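You operate a simulated robot arm through the tools that you are given. There is no shell and no other tool. Be economical: measure what you need, move in short steps, check, and stop when the job is done.

You are at the controls of a simulated two-armed robot. One attempt, no reset.

JOB
Put the way swab on the pile top. Put the oil swab on top of the green cleaner tin. Take the recheck tag and leave it on the fence spot. Put the plate brush on the wrap stand top away on the pack table top. Pick up the label roller with one hand, pass it to the other hand and put it on the board table top. Put the yellow tube on top of the cover plate. Do these in any order. Set down upright: plate brush.

The check looks at the end state, three seconds after you hand in, the way a careful person would. Anything else that was tipped, shoved, dropped, spilled or broken makes it a failure. Lids that push on must go on centred and level and be pressed home; caps that screw on are set level and turned clockwise until they are tight.

ROBOT AND FRAMES
Two 7-joint arms with fingered hands on one trunk, on a base that drives. Base frame: it is fixed to the floor where the robot stands at the start and does not move with it; the origin is under the middle of the robot, x ahead of it, y to its left, z up. Readings come in mm, rad, newtons and seconds.
The left shoulder is at the start at [46, 125, 1151], the right one opposite. With the tool pointing down near the work surface each hand reaches from about 100 to 760 mm from the robot's upright axis, wherever it stands, measured 20 degrees to its own side. Places, roughly: board table top [-2800, -8400, 800]; cleaner tin [250, -1250, 1000]; cover plate (12x9x4 cm) [-7500, -5900, 900]; fence spot (18x22 cm) [-2620, -8700, 780]; label roller (4x9x11 cm) [-2800, -10400, 900]; oil swab (6x4x11 cm) [-200, -1400, 900]; pack table top [1000, -4400, 800]; pile top [100, -1700, 900]; plate brush (6x4x13 cm) [-6300, -9100, 600]; recheck tag [-4750, -9000, 500]; way swab (6x4x11 cm) [500, 100, 900]; yellow tube (2x2x17 cm) [-3800, -5900, 900]. Payload 4 kg a hand.
The TCP of each hand is the grasp point between the finger pads, 29 mm short of the fingertips. In the tool frame z runs along the fingers and y along their closing line. The gripper opens to 100 mm. The gripper's body begins 34 mm behind the TCP. The gripper is a hand of 5 fingers: y runs from the thumb to the fingers, the wrist lies at [-15, -105, -177] in the tool frame, and closing takes about 1.5 s.
Orientation is told as [roll, pitch, yaw] about the base's x, y, z axes, in that order, counted from this pose: with the fingers straight down and the wrist toward the robot, the tool's x, y and z point along [0, 1, 0], [1, 0, 0] and [0, 0, -1] of the base frame.

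CONTROLS
- The arms move only by the tool play_rows. It takes "left_steps", "right_steps" or both (then of equal length, played together; a hand with none holds still); each is a list of rows, each a list of 6 numbers: the shift along the tool's x, y, z in mm, then the turn, a rotation vector about the tool's x, y, z in rad. In form: [[tx, ty, tz, wx, wy, wz], ...]. A call has 1 to 12 rows; each row shifts and turns the commanded pose from where the row before left it, along the tool's axes as they then stand. "left_gripper" and "right_gripper" are, for a hand that has rows, the gripper command, from -1 (shut) to 1 (fully open), values between in proportion, set as the call begins (left out, the last holds). Each row takes 0.2 s and may step no farther than 50 mm and 0.15 rad from the row before; otherwise, or with a gripper value out of range, the whole call is refused. Where a pose cannot be reached the arm comes as near as it can. A force on the tool above 40 N (or 10 N above the force at the start of the call, whichever is more), or a blocked arm, ends the call early, and 0.2 s more pass. The fingers move at their own pace (about 45 mm/s each) and stop on an object; they squeeze with about 24 N. The grip force told is the motor's: it shows also when the fingers shut on nothing. Time passes only in rows, and 0.2 s behind the last, so rows that do not move let the fingers close. The reply holds the time, the measured pose of the TCP, the force on the tool along the base axes, the opening and the grip force, in the units named above and with some noise, with the torque about the TCP (base axes, N m) and any sound that the robot's microphone picked up.
- Cameras (640 x 400 px; columns grow to the right, rows downward): "scene" is now at [143.3, 30.8, 1286.9]; the picture's right is [0.32, -0.95, -0.00], its down [-0.47, -0.16, -0.87] and it looks along [0.82, 0.27, -0.50] (base axes); focal length 242 px, centre (320, 200). "left" rides on the left gripper at [-66, -86, -121] in its tool frame; the picture's right is [-0.76, -0.31, 0.58], its down [0.59, -0.70, 0.40] and it looks along [0.28, 0.64, 0.71] (tool axes); focal length 247 px, centre (320, 200). "right" rides on the right gripper at [66, -86, -121] in its tool frame; the picture's right is [-0.76, 0.31, -0.58], its down [-0.59, -0.70, 0.40] and it looks along [-0.28, 0.64, 0.71] (tool axes); focal length 247 px, centre (320, 200). There is no depth. A picture from a camera that has moved, and an enlarged one, comes with that camera's place and axes in the base frame and with its lens.
- snapshot(camera): a new picture of that camera. The clock stands still meanwhile.
- lift_body(by): slides the trunk up (or, below 0, down) by that many mm; the arms and the scene camera ride with it, the base frame stays. It gives what a move gives, with no picture.
- drive_base(legs): drives the robot by 1 to 6 legs, each [ahead, turn to the left] in mm and rad, along the robot's own axes; the way and the turn of a leg run together, so that a leg with both is an arc; at most 1500 mm and 3.142 rad a leg. The arms and the cameras ride along, it lands a little off, and it stops where it bumps. It gives what a move gives.
- finger_targets(index, middle, ring, little, thumb_bend, thumb_turn, hand): sets how far each is bent, from 0 (flat) to 100 (curled in); at 30 the hand is open as for a grip, at 70 the pads meet at the TCP. One left out holds its place. A second passes; each finger stops where it meets its share of the squeeze, and holds until it gets a number again. A gripper value or a shape takes the hand back. It gives what a move gives, with no picture; readings hold the bend of each and the force on index, middle, ring, little, thumb and palm. thumb_turn goes from beside the hand (0) to across from the fingers (100), as for a grip.
- set_grasp(shape, hand): the hand has 5 fingers and takes this shape, open, in about a second: jaw (thumb against the fingers, like two jaws); tri (thumb and two fingers); tip (a fingertip pinch); poke (one finger out to press); point (the index stretched); flat (the hand flat); cup (the hand cupped); fist (a fist). The gripper value then closes the fingers along that shape, each until it touches; the sizes above hold for jaw. It gives what a move gives, with no picture.
- turn_head(pan, tilt): turns the head with the scene camera to pan (to the left, within 1.396 rad either way) and tilt (down, from -0.506 to 1.204), counted from straight ahead of the robot. It gives what a move gives.
- zoom(camera, box): a new picture of the part [left, top, right, bottom] of that camera's present view, enlarged. The clock stands still meanwhile.
- close_job(): hands the job in; it is judged then, once.

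Go step by step. Nothing tells you exact positions but the pictures and the camera data: compare them with the known pose of the tool, close in by small moves and look again before you grip or let go. The budget is 196 turns and 192 pictures, counting those below and the enlarged ones. Unless the task says otherwise, let go and move clear before handing in, and close with one line.

The tools are called as name(argument=value, ...) on one line, values as JSON. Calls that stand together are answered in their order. play_rows: Moves the arms, as the interface text tells. Its arguments: {"type":"object","properties":{"left_steps":{"type":"array","items":{"type":"array","items":{"type":"number"}}},"left_gripper":{"type":"number"},"right_steps":{"type":"array","items":{"type":"array","items":{"type":"number"}}},"right_gripper":{"type":"number"}},"required":[]} The other tools are called the same way: lift_body (by) slides the trunk up or down; set_grasp (shape, hand) gives the hand a shape; finger_targets (index, middle, ring, little, thumb_bend, thumb_turn, hand) moves the fingers one by one; drive_base (legs) drives the base; turn_head (pan, tilt) turns the head that bears the scene camera; snapshot (camera) takes a picture; zoom (camera, box) takes an enlarged picture of a part of a camera's view; close_job () hands the job in.

At the start:

```text
t: 0.0
left_tool_pos: [473.9, 372.1, 1167.4]
left_tool_rot: [0.0, -0.001, -0.001]
left_force: [1.1, -0.7, 0.0]
left_torque: [-0.02, -0.02, -0.03]
left_opening: 100.2
left_grasp_force: 0.1
left_shape: jaw
left_bend: [30.0, 30.0, 30.0, 30.0, 30.0, 98.0]
left_finger forces: [0.0, 0.1, 0.0, 0.0, 0.0, 0.0]
right_tool_pos: [601.2, -173.1, 1186.3]
right_tool_rot: [-0.001, 0.0, 0.0]
right_force: [0.9, -0.2, -0.5]
right_torque: [0.01, 0.0, -0.02]
right_opening: 99.8
right_grasp_force: 0.1
right_shape: jaw
right_bend: [30.0, 30.0, 30.0, 30.0, 30.0, 98.0]
right_finger forces: [0.0, 0.0, 0.1, 0.1, 0.1, 0.0]
trunk travel left (down, up): [-350.0, 397.0]
robot x, y, heading: [-0.2, -0.3, 0.004]
head pan, tilt: [0.323, 0.522]
```

scene: 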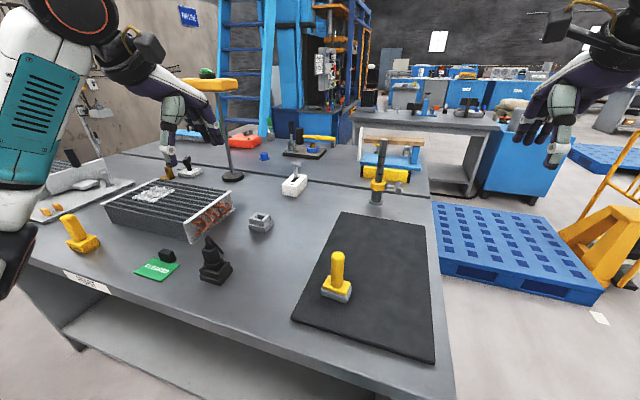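
right: 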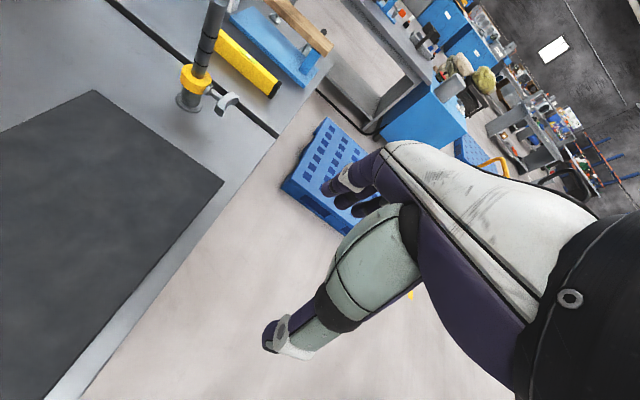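
left: 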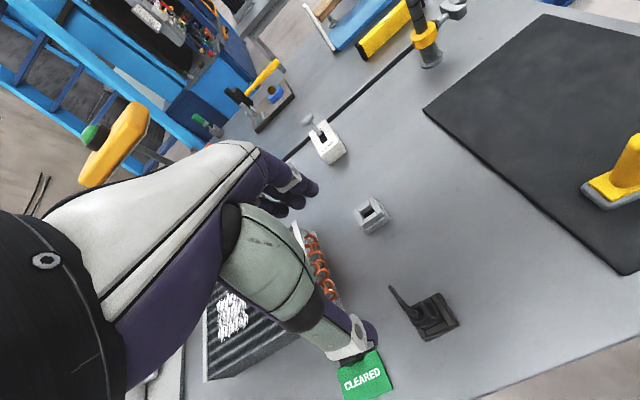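

The way swab seems to be the yellow-handled block on the black mat near [480, 100]. I'll enlarge it and look to the right, where the pile and tin should be.

zoom(camera="scene", box=[260, 220, 420, 320])

turn_head(pan=-1.39, tilt=0.4)

snapshot(camera="scene")

```text
4.00 times, centred on (340, 270) of scene
camera zoom: at [143.3, 30.8, 1286.9], right [0.32, -0.95, 0.0], down [-0.47, -0.16, -0.87], along [0.82, 0.27, -0.5], focal length 967 px, centre (240, -80)
```

zoom: 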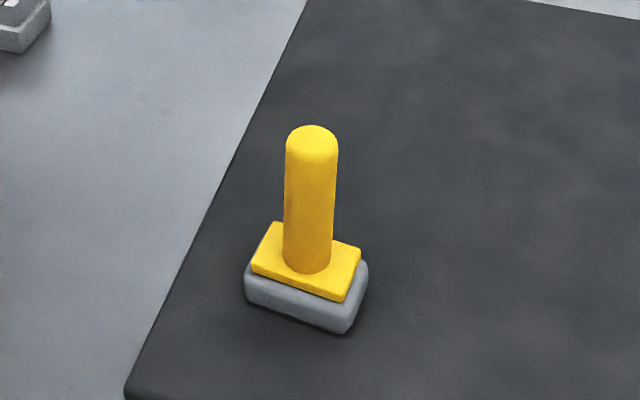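

```text
t: 1.7
left_tool_pos: [474.5, 370.6, 1167.4]
left_tool_rot: [-0.001, 0.0, -0.001]
left_force: [0.1, 0.1, 0.2]
left_torque: [0.04, -0.01, -0.01]
left_opening: 99.9
left_grasp_force: 0.1
left_shape: jaw
left_bend: [30.0, 30.0, 30.0, 30.0, 30.0, 98.0]
left_finger forces: [0.0, 0.0, 0.0, 0.1, 0.1, 0.0]
right_tool_pos: [600.1, -173.7, 1186.0]
right_tool_rot: [0.0, 0.0, -0.001]
right_force: [-0.5, -0.3, -0.1]
right_torque: [-0.02, -0.02, 0.0]
right_opening: 99.6
right_grasp_force: 0.1
right_shape: jaw
right_bend: [30.0, 30.0, 30.0, 30.0, 30.0, 98.0]
right_finger forces: [0.0, 0.1, 0.0, 0.1, 0.1, 0.0]
trunk travel left (down, up): [-350.0, 397.0]
robot x, y, heading: [-1.7, 1.8, 0.001]
head pan, tilt: [-1.389, 0.4]
```

```text
187 pictures are left
camera scene: at [74.2, -89.0, 1298.1], right [-0.98, -0.18, 0.0], down [-0.07, 0.38, -0.92], along [0.17, -0.91, -0.39], focal length 242 px, centre (320, 200)
```

scene: 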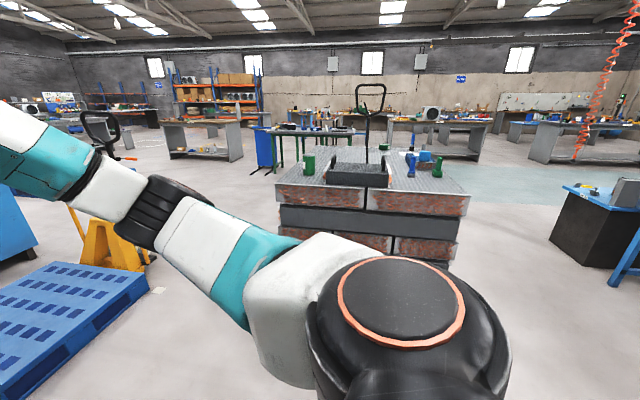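

To the right is a stack of bricks with a steel top that carries a green tin, blue items and a dark box. I'll look closer.

zoom(camera="scene", box=[260, 120, 480, 258])

```text
2.90 times, centred on (370, 189) of scene
camera zoom: at [74.2, -89.0, 1298.1], right [-0.98, -0.18, 0.0], down [-0.07, 0.38, -0.92], along [0.17, -0.91, -0.39], focal length 700 px, centre (175, 232)
```

zoom: 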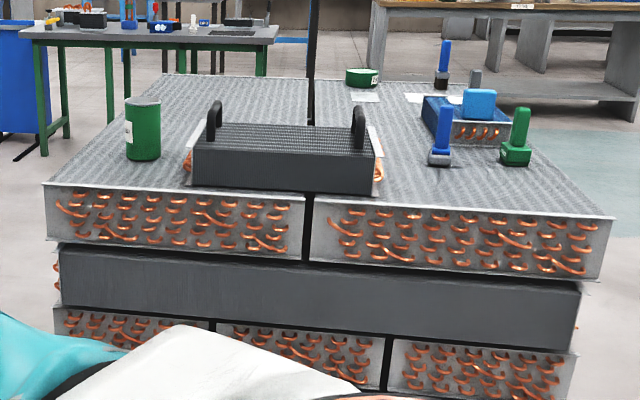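

The pile top carries the green tin and two blue and green swabs near x -200; I'll sort those out when I'm there. First the left hand goes above the way swab, at about [480, 104].

play_rows(left_steps=[[-44.5, 1, 0, 0, 0, 0], [-44.5, 1, 0, 0, 0, 0], [-44.5, 1, 0, 0, 0, 0], [-44.5, 1, 0, 0, 0, 0], [-44.5, 1, 0, 0, 0, 0], [-44.5, 0, 0, 0, 0, 0], [0, 0, 45, 0, 0, 0], [0, 0, 45, 0, 0, 0], [0, 0, 45, 0, 0, 0], [0, 0, 0, 0, 0, 0]], left_gripper=1)

turn_head(pan=0.2, tilt=0.6)

snapshot(camera="scene")

snapshot(camera="left")

```text
t: 3.9
left_tool_pos: [478.3, 104.5, 1031.0]
left_tool_rot: [0.001, 0.0, 0.0]
left_force: [0.0, 0.1, -0.2]
left_torque: [-0.02, 0.0, 0.0]
left_opening: 99.9
left_grasp_force: 0.1
left_shape: jaw
left_bend: [30.0, 30.0, 30.0, 30.0, 30.0, 98.0]
left_finger forces: [0.0, 0.0, 0.0, 0.0, 0.0, 0.0]
right_tool_pos: [600.8, -174.4, 1186.9]
right_tool_rot: [0.0, 0.001, -0.001]
right_force: [-0.4, 0.3, -0.5]
right_torque: [0.01, -0.01, -0.02]
right_opening: 99.8
right_grasp_force: 0.0
right_shape: jaw
right_bend: [30.0, 30.0, 30.0, 30.0, 30.0, 98.0]
right_finger forces: [0.0, 0.0, 0.0, 0.1, 0.0, 0.0]
trunk travel left (down, up): [-350.0, 397.0]
robot x, y, heading: [0.4, 1.4, -0.004]
head pan, tilt: [-1.389, 0.4]
```

```text
t: 5.6
left_tool_pos: [478.4, 104.3, 1031.0]
left_tool_rot: [0.0, 0.0, 0.0]
left_force: [-0.7, -0.4, 0.2]
left_torque: [-0.01, -0.02, 0.02]
left_opening: 99.7
left_grasp_force: 0.1
left_shape: jaw
left_bend: [30.0, 30.0, 30.0, 30.0, 30.0, 98.0]
left_finger forces: [0.1, 0.1, 0.0, 0.0, 0.0, 0.0]
right_tool_pos: [600.1, -174.2, 1186.6]
right_tool_rot: [0.001, -0.001, 0.001]
right_force: [0.9, -0.6, -0.5]
right_torque: [0.0, 0.04, -0.01]
right_opening: 100.0
right_grasp_force: 0.1
right_shape: jaw
right_bend: [30.0, 30.0, 30.0, 30.0, 30.0, 98.0]
right_finger forces: [0.0, 0.0, 0.0, 0.0, 0.0, 0.1]
trunk travel left (down, up): [-350.0, 397.0]
robot x, y, heading: [-1.5, 2.8, 0.003]
head pan, tilt: [0.201, 0.6]
```

```text
185 pictures are left
camera scene: at [144.1, 19.5, 1279.8], right [0.2, -0.98, 0.0], down [-0.55, -0.11, -0.82], along [0.81, 0.16, -0.57], focal length 242 px, centre (320, 200)
```

scene: 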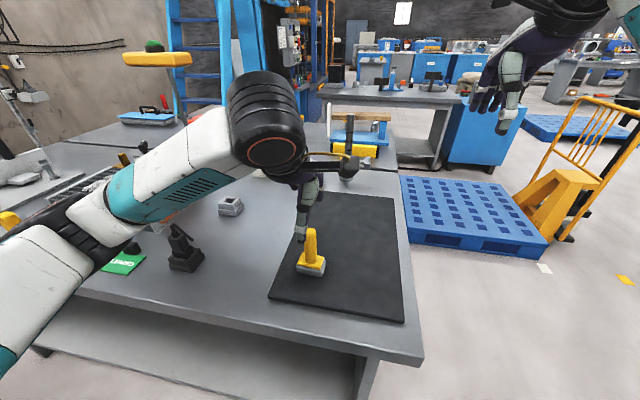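

```text
184 pictures are left
camera left: at [393.0, 38.7, 1151.5], right [-0.31, -0.76, -0.58], down [-0.7, 0.59, -0.4], along [0.64, 0.28, -0.71], focal length 247 px, centre (320, 200)
```

left: 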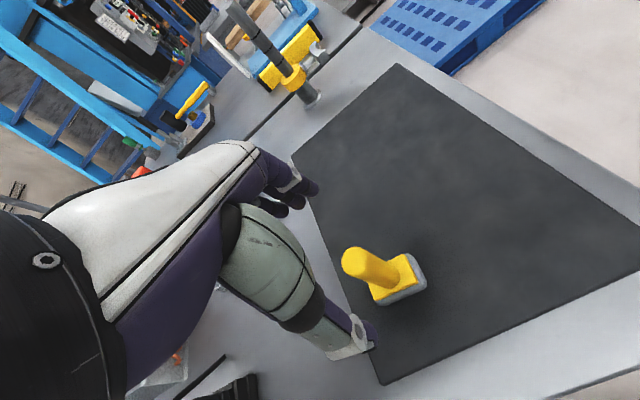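

The TCP's line falls on the handle in the left view, so I'm aligned. I'll go down and close.

play_rows(left_steps=[[0, 0, 35, 0, 0, 0], [0, 0, 35, 0, 0, 0], [0, 0, 27, 0, 0, 0], [0, 0, 0, 0, 0, 0]])

snapshot(camera="left")

play_rows(left_steps=[[0, 0, 0, 0, 0, 0], [0, 0, 0, 0, 0, 0], [0, 0, 0, 0, 0, 0], [0, 0, 0, 0, 0, 0], [0, 0, 0, 0, 0, 0], [0, 0, 0, 0, 0, 0], [0, 0, 0, 0, 0, 0], [0, 0, 0, 0, 0, 0]], left_gripper=-1)

snapshot(camera="left")

```text
t: 6.6
left_tool_pos: [476.9, 103.6, 935.2]
left_tool_rot: [-0.001, 0.0, 0.001]
left_force: [0.1, 0.3, 0.8]
left_torque: [-0.02, 0.02, -0.01]
left_opening: 99.6
left_grasp_force: 0.0
left_shape: jaw
left_bend: [30.0, 30.0, 30.0, 30.0, 30.0, 98.0]
left_finger forces: [0.1, 0.0, 0.1, 0.0, 0.1, 0.0]
right_tool_pos: [600.9, -173.0, 1185.6]
right_tool_rot: [0.001, 0.001, -0.001]
right_force: [0.3, 0.0, 0.5]
right_torque: [-0.02, 0.0, 0.02]
right_opening: 99.6
right_grasp_force: 0.1
right_shape: jaw
right_bend: [30.0, 30.0, 30.0, 30.0, 30.0, 98.0]
right_finger forces: [0.1, 0.1, 0.0, 0.0, 0.1, 0.1]
trunk travel left (down, up): [-350.0, 397.0]
robot x, y, heading: [0.1, -3.0, 0.003]
head pan, tilt: [0.201, 0.6]
```

```text
183 pictures are left
camera left: at [391.8, 37.5, 1056.2], right [-0.31, -0.76, -0.58], down [-0.7, 0.59, -0.4], along [0.64, 0.28, -0.71], focal length 247 px, centre (320, 200)
```

left: 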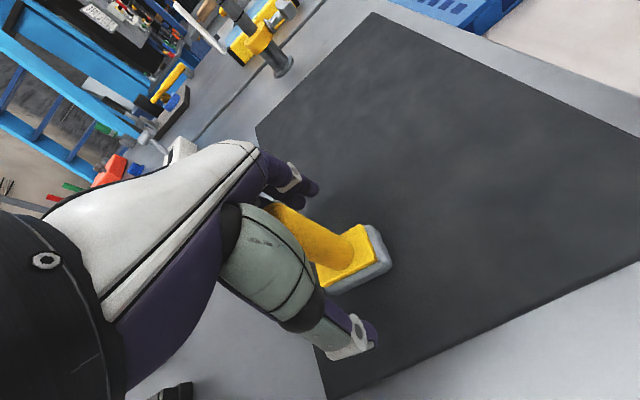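

```text
t: 8.4
left_tool_pos: [476.6, 102.0, 935.7]
left_tool_rot: [0.001, 0.001, 0.0]
left_force: [-0.1, 0.7, 0.3]
left_torque: [0.0, 0.0, -0.03]
left_opening: 16.0
left_grasp_force: 23.7
left_shape: jaw
left_bend: [63.0, 58.0, 71.0, 66.0, 73.0, 100.0]
left_finger forces: [11.7, 7.8, 0.0, 0.0, 19.2, 0.0]
right_tool_pos: [601.4, -174.3, 1186.5]
right_tool_rot: [-0.001, 0.001, -0.001]
right_force: [-0.5, 0.1, -0.5]
right_torque: [0.01, -0.01, -0.03]
right_opening: 99.9
right_grasp_force: 0.0
right_shape: jaw
right_bend: [30.0, 30.0, 30.0, 30.0, 30.0, 98.0]
right_finger forces: [0.1, 0.0, 0.0, 0.0, 0.0, 0.0]
trunk travel left (down, up): [-350.0, 397.0]
robot x, y, heading: [-3.3, 2.2, 0.002]
head pan, tilt: [0.201, 0.6]
```

```text
182 pictures are left
camera left: at [391.9, 37.5, 1056.3], right [-0.31, -0.76, -0.58], down [-0.7, 0.59, -0.4], along [0.64, 0.28, -0.71], focal length 247 px, centre (320, 200)
```

left: 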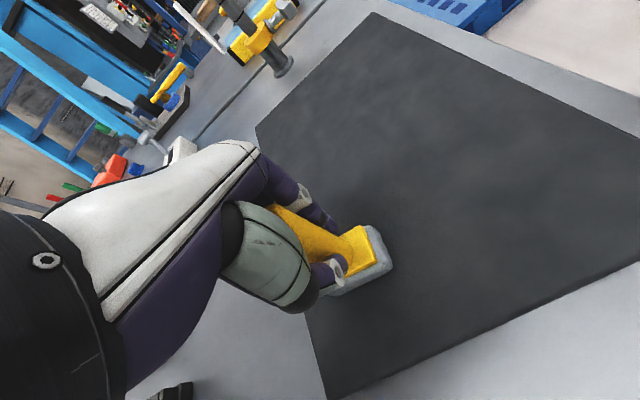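

The handle is held with about 24 N. I'll lift, turn right toward the pile and go partway.

play_rows(left_steps=[[0, 0, -40, 0, 0, 0], [0, 0, -50, 0, 0, 0], [0, 0, -50, 0, 0, 0], [0, 0, -50, 0, 0, 0], [0, 0, 0, 0, 0, 0]])

drive_base(legs=[[0, -1.571], [500, 0]])

turn_head(pan=0, tilt=0.6)

snapshot(camera="scene")

snapshot(camera="left")

snapshot(camera="right")

```text
t: 9.6
left_tool_pos: [479.6, 106.7, 1124.8]
left_tool_rot: [0.001, 0.001, 0.0]
left_force: [-0.5, -0.5, -1.3]
left_torque: [-0.02, 0.01, 0.0]
left_opening: 15.9
left_grasp_force: 24.2
left_shape: jaw
left_bend: [63.0, 58.0, 71.0, 66.0, 73.0, 100.0]
left_finger forces: [11.7, 7.9, 0.0, 0.0, 19.2, 0.0]
right_tool_pos: [600.8, -173.7, 1186.0]
right_tool_rot: [-0.001, 0.0, 0.001]
right_force: [0.4, 0.3, 0.5]
right_torque: [0.0, 0.03, -0.03]
right_opening: 99.9
right_grasp_force: 0.0
right_shape: jaw
right_bend: [30.0, 30.0, 30.0, 30.0, 30.0, 98.0]
right_finger forces: [0.0, 0.0, 0.0, 0.0, 0.0, 0.0]
trunk travel left (down, up): [-350.0, 397.0]
robot x, y, heading: [-4.2, -1.1, 0.004]
head pan, tilt: [0.201, 0.6]
```

```text
t: 16.4
left_tool_pos: [107.3, -980.6, 1124.3]
left_tool_rot: [0.001, 0.002, -1.571]
left_force: [0.5, -1.0, -0.8]
left_torque: [0.0, 0.01, 0.0]
left_opening: 16.1
left_grasp_force: 24.3
left_shape: jaw
left_bend: [63.0, 58.0, 71.0, 66.0, 73.0, 100.0]
left_finger forces: [11.8, 7.8, 0.1, 0.0, 18.8, 0.1]
right_tool_pos: [-173.3, -1103.2, 1186.9]
right_tool_rot: [0.0, 0.003, -1.573]
right_force: [0.7, 0.5, -0.2]
right_torque: [0.01, 0.02, 0.0]
right_opening: 99.7
right_grasp_force: 0.1
right_shape: jaw
right_bend: [30.0, 30.0, 30.0, 30.0, 30.0, 98.0]
right_finger forces: [0.0, 0.1, 0.0, 0.0, 0.1, 0.0]
trunk travel left (down, up): [-350.0, 397.0]
robot x, y, heading: [0.6, -502.1, -1.571]
head pan, tilt: [0.201, 0.6]
```

```text
t: 17.2
left_tool_pos: [107.7, -979.9, 1124.0]
left_tool_rot: [-0.001, -0.001, -1.574]
left_force: [0.0, 0.7, -0.4]
left_torque: [-0.02, 0.01, 0.0]
left_opening: 15.8
left_grasp_force: 24.3
left_shape: jaw
left_bend: [63.0, 58.0, 71.0, 66.0, 73.0, 100.0]
left_finger forces: [11.8, 7.9, 0.0, 0.0, 18.9, 0.0]
right_tool_pos: [-172.4, -1101.5, 1185.9]
right_tool_rot: [-0.001, 0.0, -1.572]
right_force: [0.3, -1.5, 0.4]
right_torque: [-0.04, 0.01, 0.01]
right_opening: 100.0
right_grasp_force: 0.0
right_shape: jaw
right_bend: [30.0, 30.0, 30.0, 30.0, 30.0, 98.0]
right_finger forces: [0.0, 0.0, 0.1, 0.1, 0.0, 0.1]
trunk travel left (down, up): [-350.0, 397.0]
robot x, y, heading: [6.1, -502.8, -1.567]
head pan, tilt: [0.0, 0.6]
```

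```text
181 pictures are left
camera scene: at [2.5, -645.8, 1279.8], right [-1.0, 0.0, 0.0], down [0.0, 0.57, -0.82], along [0.0, -0.82, -0.57], focal length 242 px, centre (320, 200)
```

scene: 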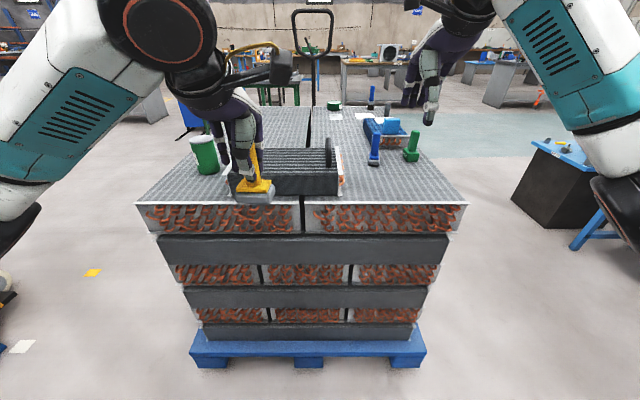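

```text
180 pictures are left
camera left: at [41.7, -895.2, 1245.8], right [-0.76, 0.31, -0.58], down [0.59, 0.7, -0.4], along [0.28, -0.64, -0.71], focal length 247 px, centre (320, 200)
```

left: 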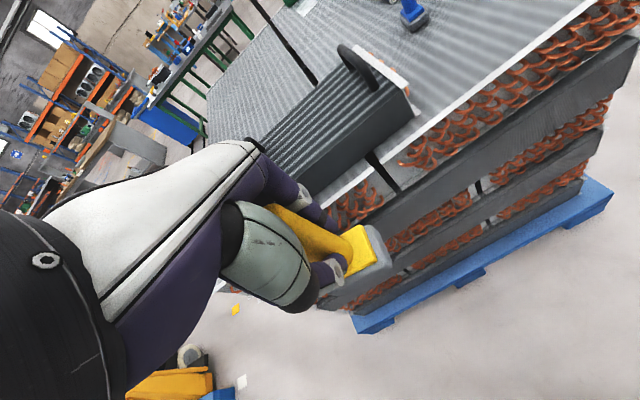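

```text
179 pictures are left
camera right: at [-107.1, -1016.1, 1307.1], right [-0.76, -0.31, 0.58], down [-0.59, 0.7, -0.4], along [-0.28, -0.64, -0.71], focal length 247 px, centre (320, 200)
```

right: 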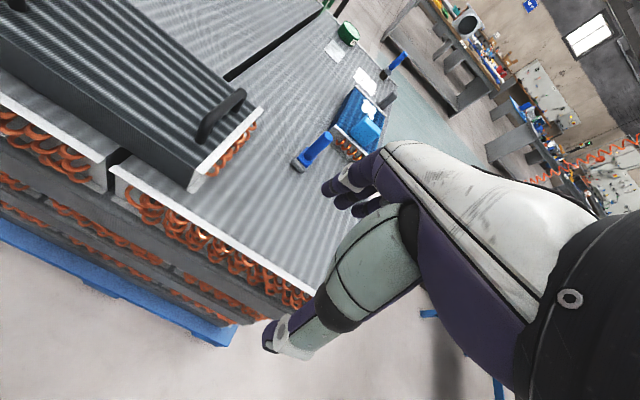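

The pile top is at about z 902 with its near edge at y -1190. The blue swab stands at about [-188, -1435], the green tin at about [381, -1361]. I'll check these in close-up.

zoom(camera="scene", box=[300, 80, 460, 180])

zoom(camera="scene", box=[130, 120, 290, 220])

```text
4.00 times, centred on (380, 130) of scene
camera zoom: at [2.5, -645.8, 1279.8], right [-1.0, 0.0, 0.0], down [0.0, 0.57, -0.82], along [0.0, -0.82, -0.57], focal length 967 px, centre (80, 480)
```

zoom: 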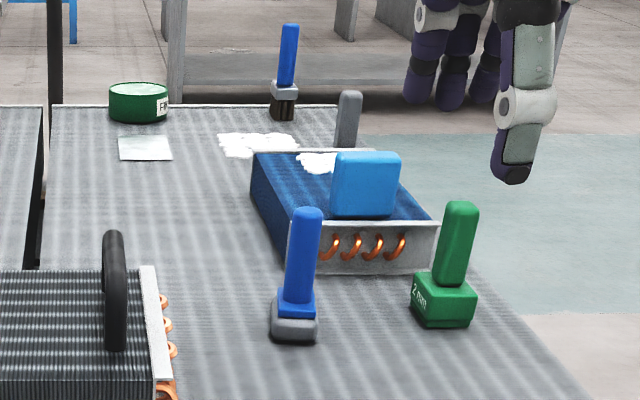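

```text
4.00 times, centred on (210, 170) of scene
camera zoom: at [2.5, -645.8, 1279.8], right [-1.0, 0.0, 0.0], down [0.0, 0.57, -0.82], along [0.0, -0.82, -0.57], focal length 967 px, centre (760, 320)
```

zoom: 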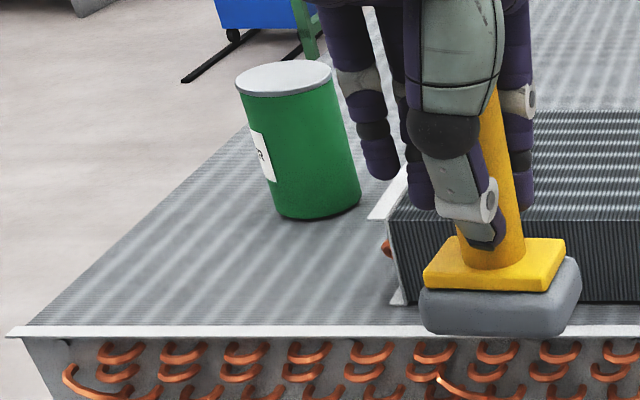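

The blue swab is the same type as the way swab, so it's the oil swab. I'll shift to the right side of the pile and set the way swab down there, at about [-290, -1290].

drive_base(legs=[[0, -0.967], [473, 0], [0, 0.967]])

snapshot(camera="scene")

snapshot(camera="left")

```text
t: 25.2
left_tool_pos: [-308.7, -1250.8, 1123.9]
left_tool_rot: [0.0, 0.001, -1.593]
left_force: [-0.2, -0.1, -0.4]
left_torque: [0.0, 0.0, 0.03]
left_opening: 15.7
left_grasp_force: 24.0
left_shape: jaw
left_bend: [63.0, 58.0, 71.0, 66.0, 73.0, 100.0]
left_finger forces: [11.8, 7.9, 0.1, 0.1, 18.5, 0.0]
right_tool_pos: [-590.2, -1366.9, 1186.6]
right_tool_rot: [0.0, 0.002, -1.595]
right_force: [-0.3, -0.8, 0.1]
right_torque: [0.03, 0.0, 0.0]
right_opening: 99.9
right_grasp_force: 0.2
right_shape: jaw
right_bend: [30.0, 30.0, 30.0, 30.0, 30.0, 98.0]
right_finger forces: [0.0, 0.0, 0.1, 0.1, 0.0, 0.1]
trunk travel left (down, up): [-350.0, 397.0]
robot x, y, heading: [-402.0, -770.8, -1.591]
head pan, tilt: [0.0, 0.6]
```

```text
176 pictures are left
camera scene: at [-405.1, -914.1, 1279.8], right [-1.0, 0.02, 0.0], down [0.01, 0.57, -0.82], along [-0.02, -0.82, -0.57], focal length 242 px, centre (320, 200)
```

scene: 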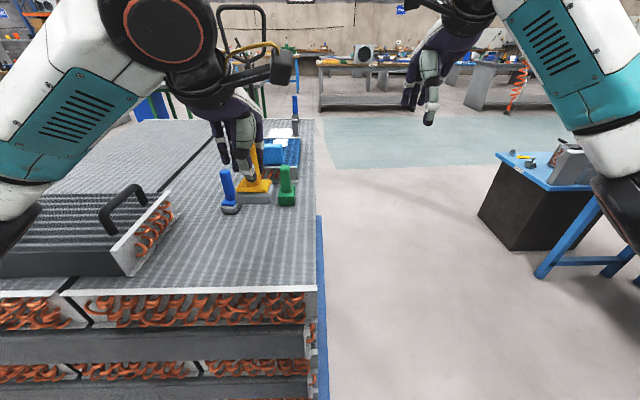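

```text
175 pictures are left
camera left: at [-371.1, -1164.2, 1245.9], right [-0.75, 0.32, -0.58], down [0.6, 0.69, -0.4], along [0.27, -0.65, -0.71], focal length 247 px, centre (320, 200)
```

left: 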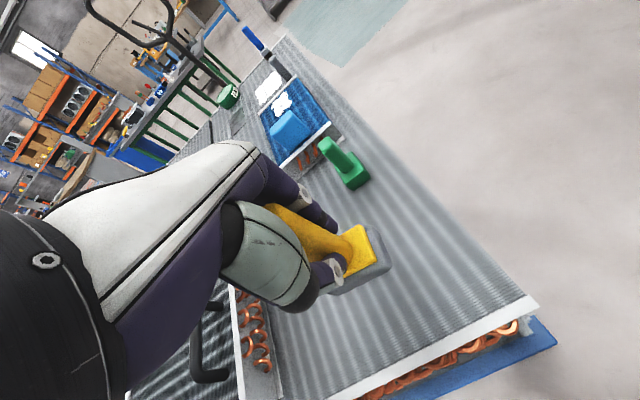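

I'm in place. Moving the swab over [-300, -1290] and going down to just above the surface.

play_rows(left_steps=[[10, 40, 0, 0, 0, 0], [0, 0, 40, 0, 0, 0], [0, 0, 40, 0, 0, 0], [0, 0, 40, 0, 0, 0], [0, 0, 8, 0, 0, 0], [0, 0, 0, 0, 0, 0]])

zoom(camera="scene", box=[180, 140, 340, 240])

snapshot(camera="left")

```text
t: 26.6
left_tool_pos: [-297.2, -1293.5, 996.7]
left_tool_rot: [-0.001, -0.001, -1.591]
left_force: [0.7, 0.3, -0.9]
left_torque: [-0.02, 0.01, -0.03]
left_opening: 16.0
left_grasp_force: 24.0
left_shape: jaw
left_bend: [63.0, 58.0, 71.0, 66.0, 73.0, 100.0]
left_finger forces: [11.8, 7.7, 0.0, 0.0, 18.5, 0.0]
right_tool_pos: [-590.9, -1366.9, 1186.5]
right_tool_rot: [0.001, 0.001, -1.594]
right_force: [0.7, 0.0, 0.5]
right_torque: [0.04, -0.06, 0.0]
right_opening: 99.8
right_grasp_force: 0.0
right_shape: jaw
right_bend: [30.0, 30.0, 30.0, 30.0, 30.0, 98.0]
right_finger forces: [0.1, 0.0, 0.0, 0.0, 0.0, 0.1]
trunk travel left (down, up): [-350.0, 397.0]
robot x, y, heading: [-404.0, -770.7, -1.591]
head pan, tilt: [0.0, 0.6]
```

```text
4.00 times, centred on (260, 190) of scene
camera zoom: at [-405.3, -914.1, 1279.8], right [-1.0, 0.02, 0.0], down [0.01, 0.57, -0.82], along [-0.02, -0.82, -0.57], focal length 967 px, centre (560, 240)
```

zoom: 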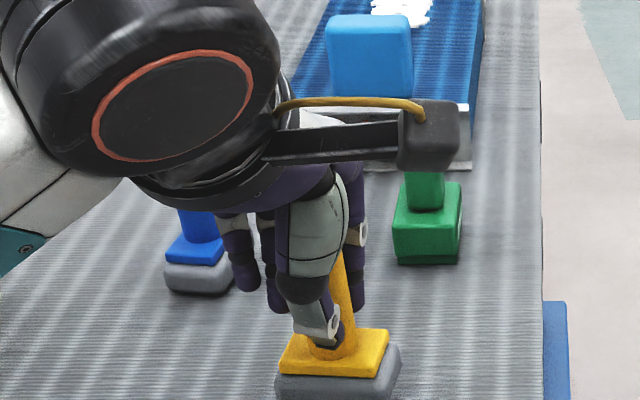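

```text
173 pictures are left
camera left: at [-362.6, -1207.0, 1118.8], right [-0.75, 0.32, -0.58], down [0.6, 0.69, -0.4], along [0.27, -0.65, -0.71], focal length 247 px, centre (320, 200)
```

left: 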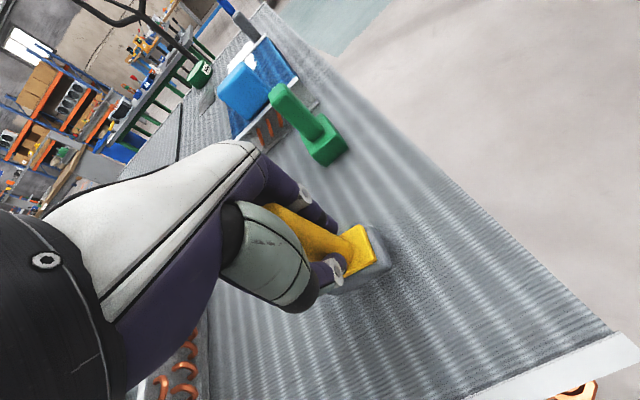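

The swab is hanging just above the top. I'll ease it down in small steps and watch the force.

play_rows(left_steps=[[0, 0, 4, 0, 0, 0], [0, 0, 3, 0, 0, 0], [0, 0, 2, 0, 0, 0], [0, 0, 0, 0, 0, 0]])

```text
t: 27.6
left_tool_pos: [-297.6, -1292.0, 987.2]
left_tool_rot: [0.001, 0.0, -1.594]
left_force: [-0.3, 0.8, -1.4]
left_torque: [-0.02, 0.01, 0.01]
left_opening: 15.9
left_grasp_force: 24.1
left_shape: jaw
left_bend: [63.0, 58.0, 71.0, 66.0, 73.0, 100.0]
left_finger forces: [11.8, 7.9, 0.0, 0.0, 18.5, 0.0]
right_tool_pos: [-589.0, -1366.6, 1186.0]
right_tool_rot: [0.0, 0.002, -1.593]
right_force: [0.3, 0.0, 0.1]
right_torque: [-0.03, 0.02, 0.04]
right_opening: 99.8
right_grasp_force: 0.1
right_shape: jaw
right_bend: [30.0, 30.0, 30.0, 30.0, 30.0, 98.0]
right_finger forces: [0.0, 0.0, 0.0, 0.0, 0.1, 0.0]
trunk travel left (down, up): [-350.0, 397.0]
robot x, y, heading: [-402.9, -766.6, -1.592]
head pan, tilt: [0.0, 0.6]
```

play_rows(left_steps=[[0, 0, 2, 0, 0, 0], [0, 0, 2, 0, 0, 0], [0, 0, 0, 0, 0, 0]])

zoom(camera="left", box=[240, 160, 480, 310])

```text
t: 28.4
left_tool_pos: [-299.5, -1291.4, 983.7]
left_tool_rot: [0.0, 0.001, -1.595]
left_force: [0.2, -0.6, -0.6]
left_torque: [-0.02, -0.02, 0.02]
left_opening: 15.9
left_grasp_force: 24.2
left_shape: jaw
left_bend: [63.0, 58.0, 71.0, 66.0, 73.0, 100.0]
left_finger forces: [11.9, 7.8, 0.1, 0.0, 18.5, 0.0]
right_tool_pos: [-589.2, -1366.8, 1187.2]
right_tool_rot: [0.001, 0.003, -1.593]
right_force: [-1.2, -0.6, -0.4]
right_torque: [-0.02, -0.01, 0.01]
right_opening: 99.9
right_grasp_force: 0.1
right_shape: jaw
right_bend: [30.0, 30.0, 30.0, 30.0, 30.0, 98.0]
right_finger forces: [0.1, 0.0, 0.0, 0.0, 0.1, 0.0]
trunk travel left (down, up): [-350.0, 397.0]
robot x, y, heading: [-401.5, -769.4, -1.592]
head pan, tilt: [0.0, 0.6]
```

```text
2.67 times, centred on (360, 235) of left
camera zoom: at [-361.9, -1204.4, 1105.0], right [-0.75, 0.32, -0.58], down [0.6, 0.69, -0.4], along [0.27, -0.65, -0.71], focal length 659 px, centre (213, 107)
```

zoom: 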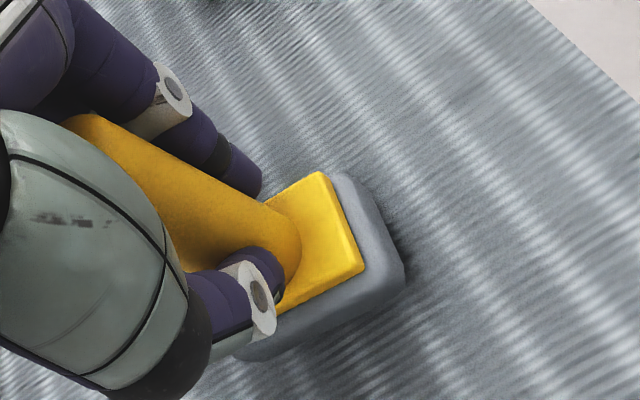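

play_rows(left_steps=[[0, 0, 2, 0, 0, 0], [0, 0, 1.5, 0, 0, 0], [0, 0, 0, 0, 0, 0]])

zoom(camera="left", box=[240, 160, 480, 310])

```text
t: 29.2
left_tool_pos: [-298.5, -1291.8, 980.3]
left_tool_rot: [0.0, -0.001, -1.594]
left_force: [0.8, 0.3, -0.4]
left_torque: [0.0, 0.01, -0.04]
left_opening: 15.8
left_grasp_force: 23.5
left_shape: jaw
left_bend: [63.0, 58.0, 71.0, 66.0, 73.0, 100.0]
left_finger forces: [11.9, 7.9, 0.0, 0.1, 18.5, 0.0]
right_tool_pos: [-590.3, -1365.7, 1186.6]
right_tool_rot: [0.0, 0.004, -1.594]
right_force: [0.2, 0.0, 0.0]
right_torque: [0.03, 0.0, 0.03]
right_opening: 99.7
right_grasp_force: 0.1
right_shape: jaw
right_bend: [30.0, 30.0, 30.0, 30.0, 30.0, 98.0]
right_finger forces: [0.0, 0.0, 0.1, 0.0, 0.0, 0.0]
trunk travel left (down, up): [-350.0, 397.0]
robot x, y, heading: [-399.3, -769.0, -1.59]
head pan, tilt: [0.0, 0.6]
```

```text
2.67 times, centred on (360, 235) of left
camera zoom: at [-362.0, -1204.1, 1101.6], right [-0.75, 0.32, -0.58], down [0.6, 0.69, -0.4], along [0.27, -0.65, -0.71], focal length 659 px, centre (213, 107)
```

zoom: 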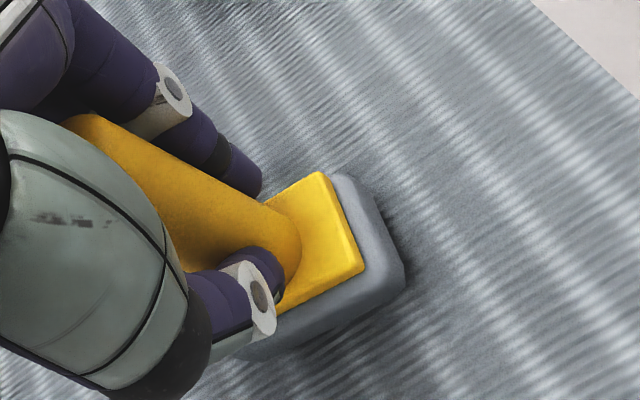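

play_rows(left_steps=[[0, 0, 2, 0, 0, 0], [0, 0, 2, 0, 0, 0], [0, 0, 0, 0, 0, 0]])

zoom(camera="scene", box=[220, 180, 320, 243])

```text
t: 30.0
left_tool_pos: [-300.0, -1290.3, 977.2]
left_tool_rot: [-0.003, -0.001, -1.593]
left_force: [-0.1, 0.4, -1.3]
left_torque: [-0.02, -0.01, -0.04]
left_opening: 16.1
left_grasp_force: 24.0
left_shape: jaw
left_bend: [63.0, 58.0, 71.0, 66.0, 73.0, 100.0]
left_finger forces: [11.9, 7.9, 0.0, 0.0, 18.8, 0.0]
right_tool_pos: [-589.6, -1366.8, 1185.9]
right_tool_rot: [-0.001, 0.002, -1.594]
right_force: [-0.1, -0.4, -0.2]
right_torque: [-0.01, 0.0, 0.02]
right_opening: 99.8
right_grasp_force: 0.1
right_shape: jaw
right_bend: [30.0, 30.0, 30.0, 30.0, 30.0, 98.0]
right_finger forces: [0.0, 0.0, 0.0, 0.0, 0.0, 0.1]
trunk travel left (down, up): [-350.0, 397.0]
robot x, y, heading: [-402.6, -771.0, -1.593]
head pan, tilt: [0.0, 0.6]
```

```text
6.35 times, centred on (270, 212) of scene
camera zoom: at [-405.3, -914.0, 1279.8], right [-1.0, 0.02, 0.0], down [0.01, 0.57, -0.82], along [-0.02, -0.82, -0.57], focal length 1534 px, centre (638, 127)
```

zoom: 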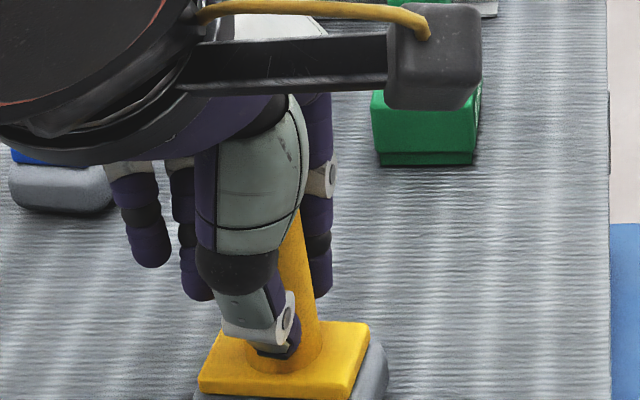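

play_rows(left_steps=[[0, 0, 2, 0, 0, 0], [0, 0, 2, 0, 0, 0], [0, 0, 2, 0, 0, 0], [0, 0, 0, 0, 0, 0]])

zoom(camera="scene", box=[220, 200, 320, 263])

```text
t: 31.0
left_tool_pos: [-299.4, -1290.9, 973.2]
left_tool_rot: [-0.001, -0.006, -1.594]
left_force: [0.4, 2.1, 24.6]
left_torque: [-0.01, -0.01, 0.0]
left_opening: 17.2
left_grasp_force: 23.6
left_shape: jaw
left_bend: [63.0, 58.0, 71.0, 66.0, 73.0, 100.0]
left_finger forces: [13.9, 10.3, 0.0, 0.0, 24.9, 0.0]
right_tool_pos: [-589.8, -1365.4, 1187.2]
right_tool_rot: [0.001, -0.002, -1.595]
right_force: [-1.1, -0.2, 0.0]
right_torque: [0.03, 0.02, 0.0]
right_opening: 99.9
right_grasp_force: 0.0
right_shape: jaw
right_bend: [30.0, 30.0, 30.0, 30.0, 30.0, 98.0]
right_finger forces: [0.0, 0.0, 0.0, 0.0, 0.1, 0.0]
trunk travel left (down, up): [-350.0, 397.0]
robot x, y, heading: [-401.4, -770.4, -1.589]
head pan, tilt: [0.0, 0.6]
```

```text
6.35 times, centred on (270, 232) of scene
camera zoom: at [-405.7, -911.7, 1280.4], right [-1.0, 0.02, 0.0], down [0.01, 0.56, -0.83], along [-0.02, -0.83, -0.56], focal length 1534 px, centre (638, -0)
```

zoom: 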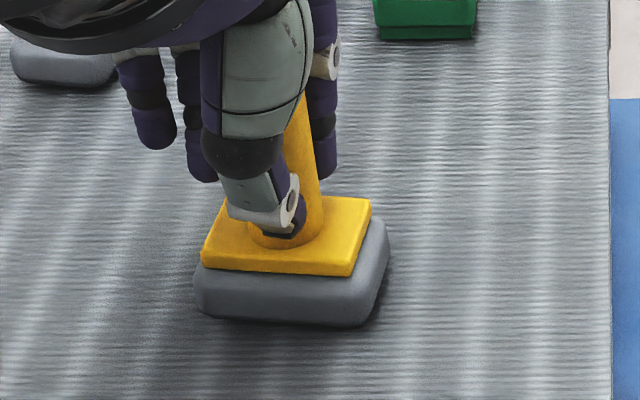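

Contact at TCP z ≈ 974. I'll relieve the force, open and rise clear.

play_rows(left_steps=[[0, 0, -2, 0, 0, 0], [0, 0, 0, 0, 0, 0]])

play_rows(left_steps=[[0, 0, 0, 0, 0, 0], [0, 0, 0, 0, 0, 0], [0, 0, 0, 0, 0, 0], [0, 0, 0, 0, 0, 0], [0, 0, 0, 0, 0, 0], [0, 0, 0, 0, 0, 0], [0, 0, -30, 0, 0, 0], [0, 0, -50, 0, 0, 0], [0, 0, -50, 0, 0, 0]], left_gripper=1)

snapshot(camera="scene")

```text
t: 31.6
left_tool_pos: [-299.8, -1289.7, 972.8]
left_tool_rot: [0.001, -0.003, -1.593]
left_force: [-0.9, 0.5, 20.4]
left_torque: [-0.08, 0.0, -0.01]
left_opening: 17.1
left_grasp_force: 23.3
left_shape: jaw
left_bend: [63.0, 58.0, 71.0, 66.0, 74.0, 100.0]
left_finger forces: [14.9, 10.0, 0.0, 0.0, 23.6, 0.0]
right_tool_pos: [-590.0, -1364.8, 1186.8]
right_tool_rot: [-0.001, -0.002, -1.594]
right_force: [0.8, 0.0, 0.1]
right_torque: [-0.02, -0.02, 0.01]
right_opening: 99.6
right_grasp_force: 0.1
right_shape: jaw
right_bend: [30.0, 30.0, 30.0, 30.0, 30.0, 98.0]
right_finger forces: [0.0, 0.0, 0.1, 0.1, 0.0, 0.0]
trunk travel left (down, up): [-350.0, 397.0]
robot x, y, heading: [-404.5, -770.3, -1.593]
head pan, tilt: [0.0, 0.6]
```

```text
t: 33.6
left_tool_pos: [-299.2, -1291.7, 1107.5]
left_tool_rot: [0.0, 0.0, -1.594]
left_force: [0.0, -0.4, -0.3]
left_torque: [0.03, -0.03, -0.02]
left_opening: 99.9
left_grasp_force: 0.1
left_shape: jaw
left_bend: [30.0, 30.0, 30.0, 30.0, 30.0, 98.0]
left_finger forces: [0.0, 0.1, 0.0, 0.0, 0.0, 0.1]
right_tool_pos: [-591.6, -1366.4, 1186.6]
right_tool_rot: [-0.001, 0.0, -1.595]
right_force: [-0.3, 0.1, 0.7]
right_torque: [0.0, -0.02, -0.02]
right_opening: 100.0
right_grasp_force: 0.0
right_shape: jaw
right_bend: [30.0, 30.0, 30.0, 30.0, 30.0, 98.0]
right_finger forces: [0.0, 0.0, 0.0, 0.1, 0.0, 0.0]
trunk travel left (down, up): [-350.0, 397.0]
robot x, y, heading: [-402.8, -771.5, -1.595]
head pan, tilt: [0.0, 0.6]
```

```text
168 pictures are left
camera scene: at [-405.8, -913.7, 1279.9], right [-1.0, 0.02, 0.0], down [0.01, 0.56, -0.82], along [-0.02, -0.82, -0.57], focal length 242 px, centre (320, 200)
```

scene: 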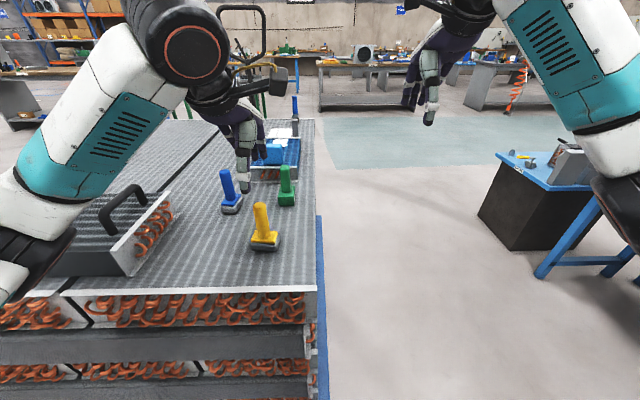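

The way swab stands upright on the pile. Next, the hand goes above the blue swab at about [-188, -1425].

play_rows(left_steps=[[38, 44, 0, 0, 0, 0], [38, 43, 0, 0, 0, 0], [38, 43, 0, 0, 0, 0], [0, 0, 30, 0, 0, 0], [0, 0, 0, 0, 0, 0]])

snapshot(camera="left")

snapshot(camera="scene")

```text
refused: row 1 steps farther than a row can; nothing moved
```

```text
167 pictures are left
camera left: at [-362.8, -1204.5, 1228.8], right [-0.75, 0.32, -0.58], down [0.6, 0.69, -0.4], along [0.27, -0.65, -0.71], focal length 247 px, centre (320, 200)
```

left: 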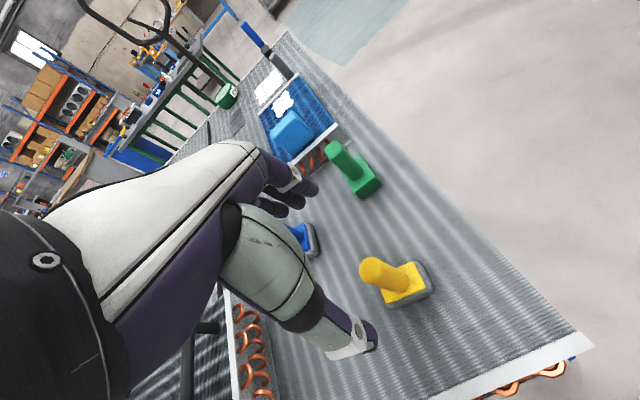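

```text
166 pictures are left
camera scene: at [-405.8, -913.7, 1279.9], right [-1.0, 0.02, 0.0], down [0.01, 0.56, -0.82], along [-0.02, -0.82, -0.57], focal length 242 px, centre (320, 200)
```

scene: 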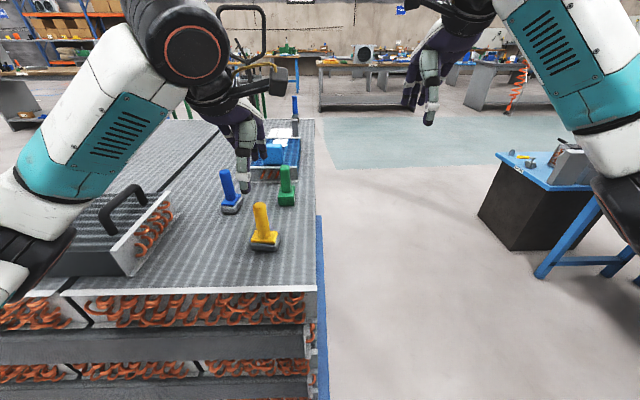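

The diagonal step was too long, so I'm splitting it.

play_rows(left_steps=[[28, 32, 0, 0, 0, 0], [28, 33, 0, 0, 0, 0], [29, 33, 0, 0, 0, 0], [29, 32, 0, 0, 0, 0], [0, 0, 30, 0, 0, 0], [0, 0, 0, 0, 0, 0]])

snapshot(camera="left")

```text
t: 35.0
left_tool_pos: [-188.2, -1422.4, 1072.8]
left_tool_rot: [-0.001, -0.001, -1.595]
left_force: [0.3, 0.7, 0.1]
left_torque: [0.02, -0.02, -0.02]
left_opening: 99.8
left_grasp_force: 0.0
left_shape: jaw
left_bend: [30.0, 30.0, 30.0, 30.0, 30.0, 98.0]
left_finger forces: [0.0, 0.1, 0.0, 0.0, 0.0, 0.0]
right_tool_pos: [-589.8, -1366.3, 1187.2]
right_tool_rot: [0.002, 0.0, -1.594]
right_force: [0.4, -0.8, -0.5]
right_torque: [0.0, -0.01, 0.0]
right_opening: 100.1
right_grasp_force: 0.1
right_shape: jaw
right_bend: [30.0, 30.0, 30.0, 30.0, 30.0, 98.0]
right_finger forces: [0.0, 0.0, 0.0, 0.0, 0.0, 0.0]
trunk travel left (down, up): [-350.0, 397.0]
robot x, y, heading: [-406.7, -765.1, -1.591]
head pan, tilt: [0.0, 0.6]
```

```text
165 pictures are left
camera left: at [-251.9, -1335.9, 1194.5], right [-0.75, 0.32, -0.58], down [0.6, 0.69, -0.4], along [0.27, -0.65, -0.71], focal length 247 px, centre (320, 200)
```

left: 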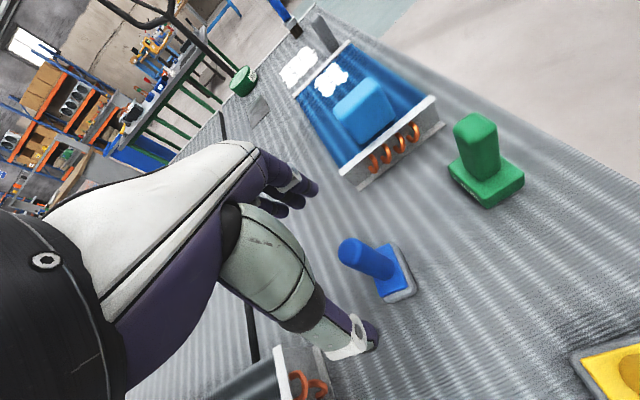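

The handle is a dozen mm farther out than the TCP. I'll correct for that, go down and grip.

play_rows(left_steps=[[0, 12, 0, 0, 0, 0], [0, 0, 35, 0, 0, 0], [0, 0, 35, 0, 0, 0], [0, 0, 26, 0, 0, 0], [0, 0, 0, 0, 0, 0]])

snapshot(camera="left")

play_rows(left_steps=[[0, 0, 0, 0, 0, 0], [0, 0, 0, 0, 0, 0], [0, 0, 0, 0, 0, 0], [0, 0, 0, 0, 0, 0], [0, 0, 0, 0, 0, 0], [0, 0, 0, 0, 0, 0], [0, 0, 0, 0, 0, 0], [0, 0, 0, 0, 0, 0]], left_gripper=-1)

snapshot(camera="left")

```text
t: 36.2
left_tool_pos: [-189.8, -1438.1, 973.8]
left_tool_rot: [0.0, 0.001, -1.593]
left_force: [0.1, -0.2, 0.0]
left_torque: [0.02, 0.0, -0.02]
left_opening: 99.8
left_grasp_force: 0.0
left_shape: jaw
left_bend: [30.0, 30.0, 30.0, 30.0, 30.0, 98.0]
left_finger forces: [0.0, 0.0, 0.1, 0.1, 0.0, 0.0]
right_tool_pos: [-588.7, -1366.5, 1186.3]
right_tool_rot: [0.0, 0.0, -1.595]
right_force: [-0.3, 0.3, -0.1]
right_torque: [0.02, 0.01, 0.0]
right_opening: 99.6
right_grasp_force: 0.0
right_shape: jaw
right_bend: [30.0, 30.0, 30.0, 30.0, 30.0, 98.0]
right_finger forces: [0.1, 0.1, 0.0, 0.0, 0.1, 0.0]
trunk travel left (down, up): [-350.0, 397.0]
robot x, y, heading: [-404.4, -767.3, -1.596]
head pan, tilt: [0.0, 0.6]
```

```text
164 pictures are left
camera left: at [-252.4, -1351.1, 1095.2], right [-0.75, 0.32, -0.58], down [0.6, 0.69, -0.4], along [0.27, -0.65, -0.71], focal length 247 px, centre (320, 200)
```

left: 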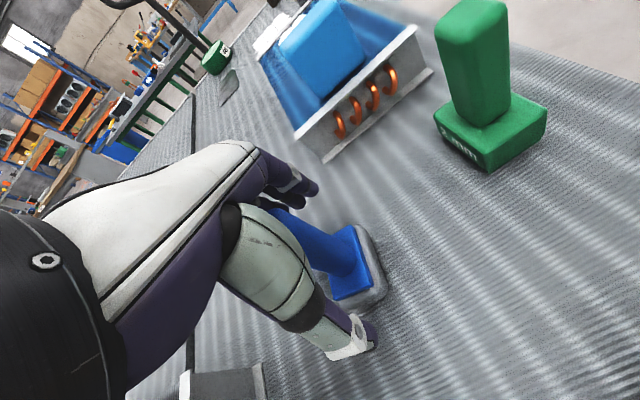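

```text
t: 38.0
left_tool_pos: [-189.6, -1438.5, 974.3]
left_tool_rot: [0.001, 0.0, -1.594]
left_force: [-1.1, 0.2, 0.8]
left_torque: [-0.02, 0.02, 0.0]
left_opening: 16.1
left_grasp_force: 24.0
left_shape: jaw
left_bend: [66.0, 63.0, 70.0, 70.0, 51.0, 100.0]
left_finger forces: [11.4, 7.9, 0.0, 0.0, 19.9, 0.1]
right_tool_pos: [-590.8, -1366.5, 1186.7]
right_tool_rot: [0.001, -0.002, -1.592]
right_force: [-0.1, 0.0, -0.5]
right_torque: [-0.01, 0.02, -0.03]
right_opening: 99.8
right_grasp_force: 0.1
right_shape: jaw
right_bend: [30.0, 30.0, 30.0, 30.0, 30.0, 98.0]
right_finger forces: [0.0, 0.0, 0.0, 0.0, 0.1, 0.1]
trunk travel left (down, up): [-350.0, 397.0]
robot x, y, heading: [-400.7, -771.7, -1.592]
head pan, tilt: [0.0, 0.6]
```

```text
163 pictures are left
camera left: at [-252.3, -1351.0, 1095.5], right [-0.75, 0.32, -0.58], down [0.6, 0.69, -0.4], along [0.27, -0.65, -0.71], focal length 247 px, centre (320, 200)
```

left: 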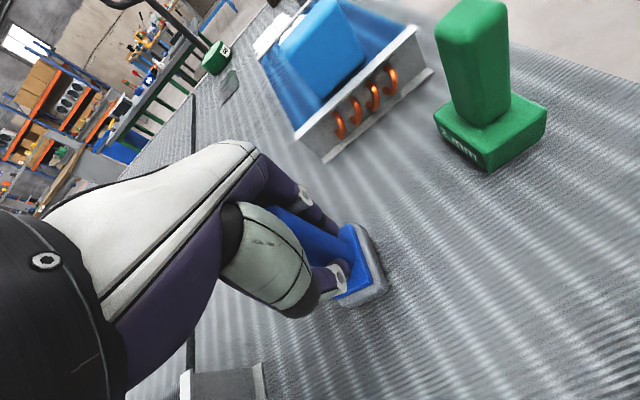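

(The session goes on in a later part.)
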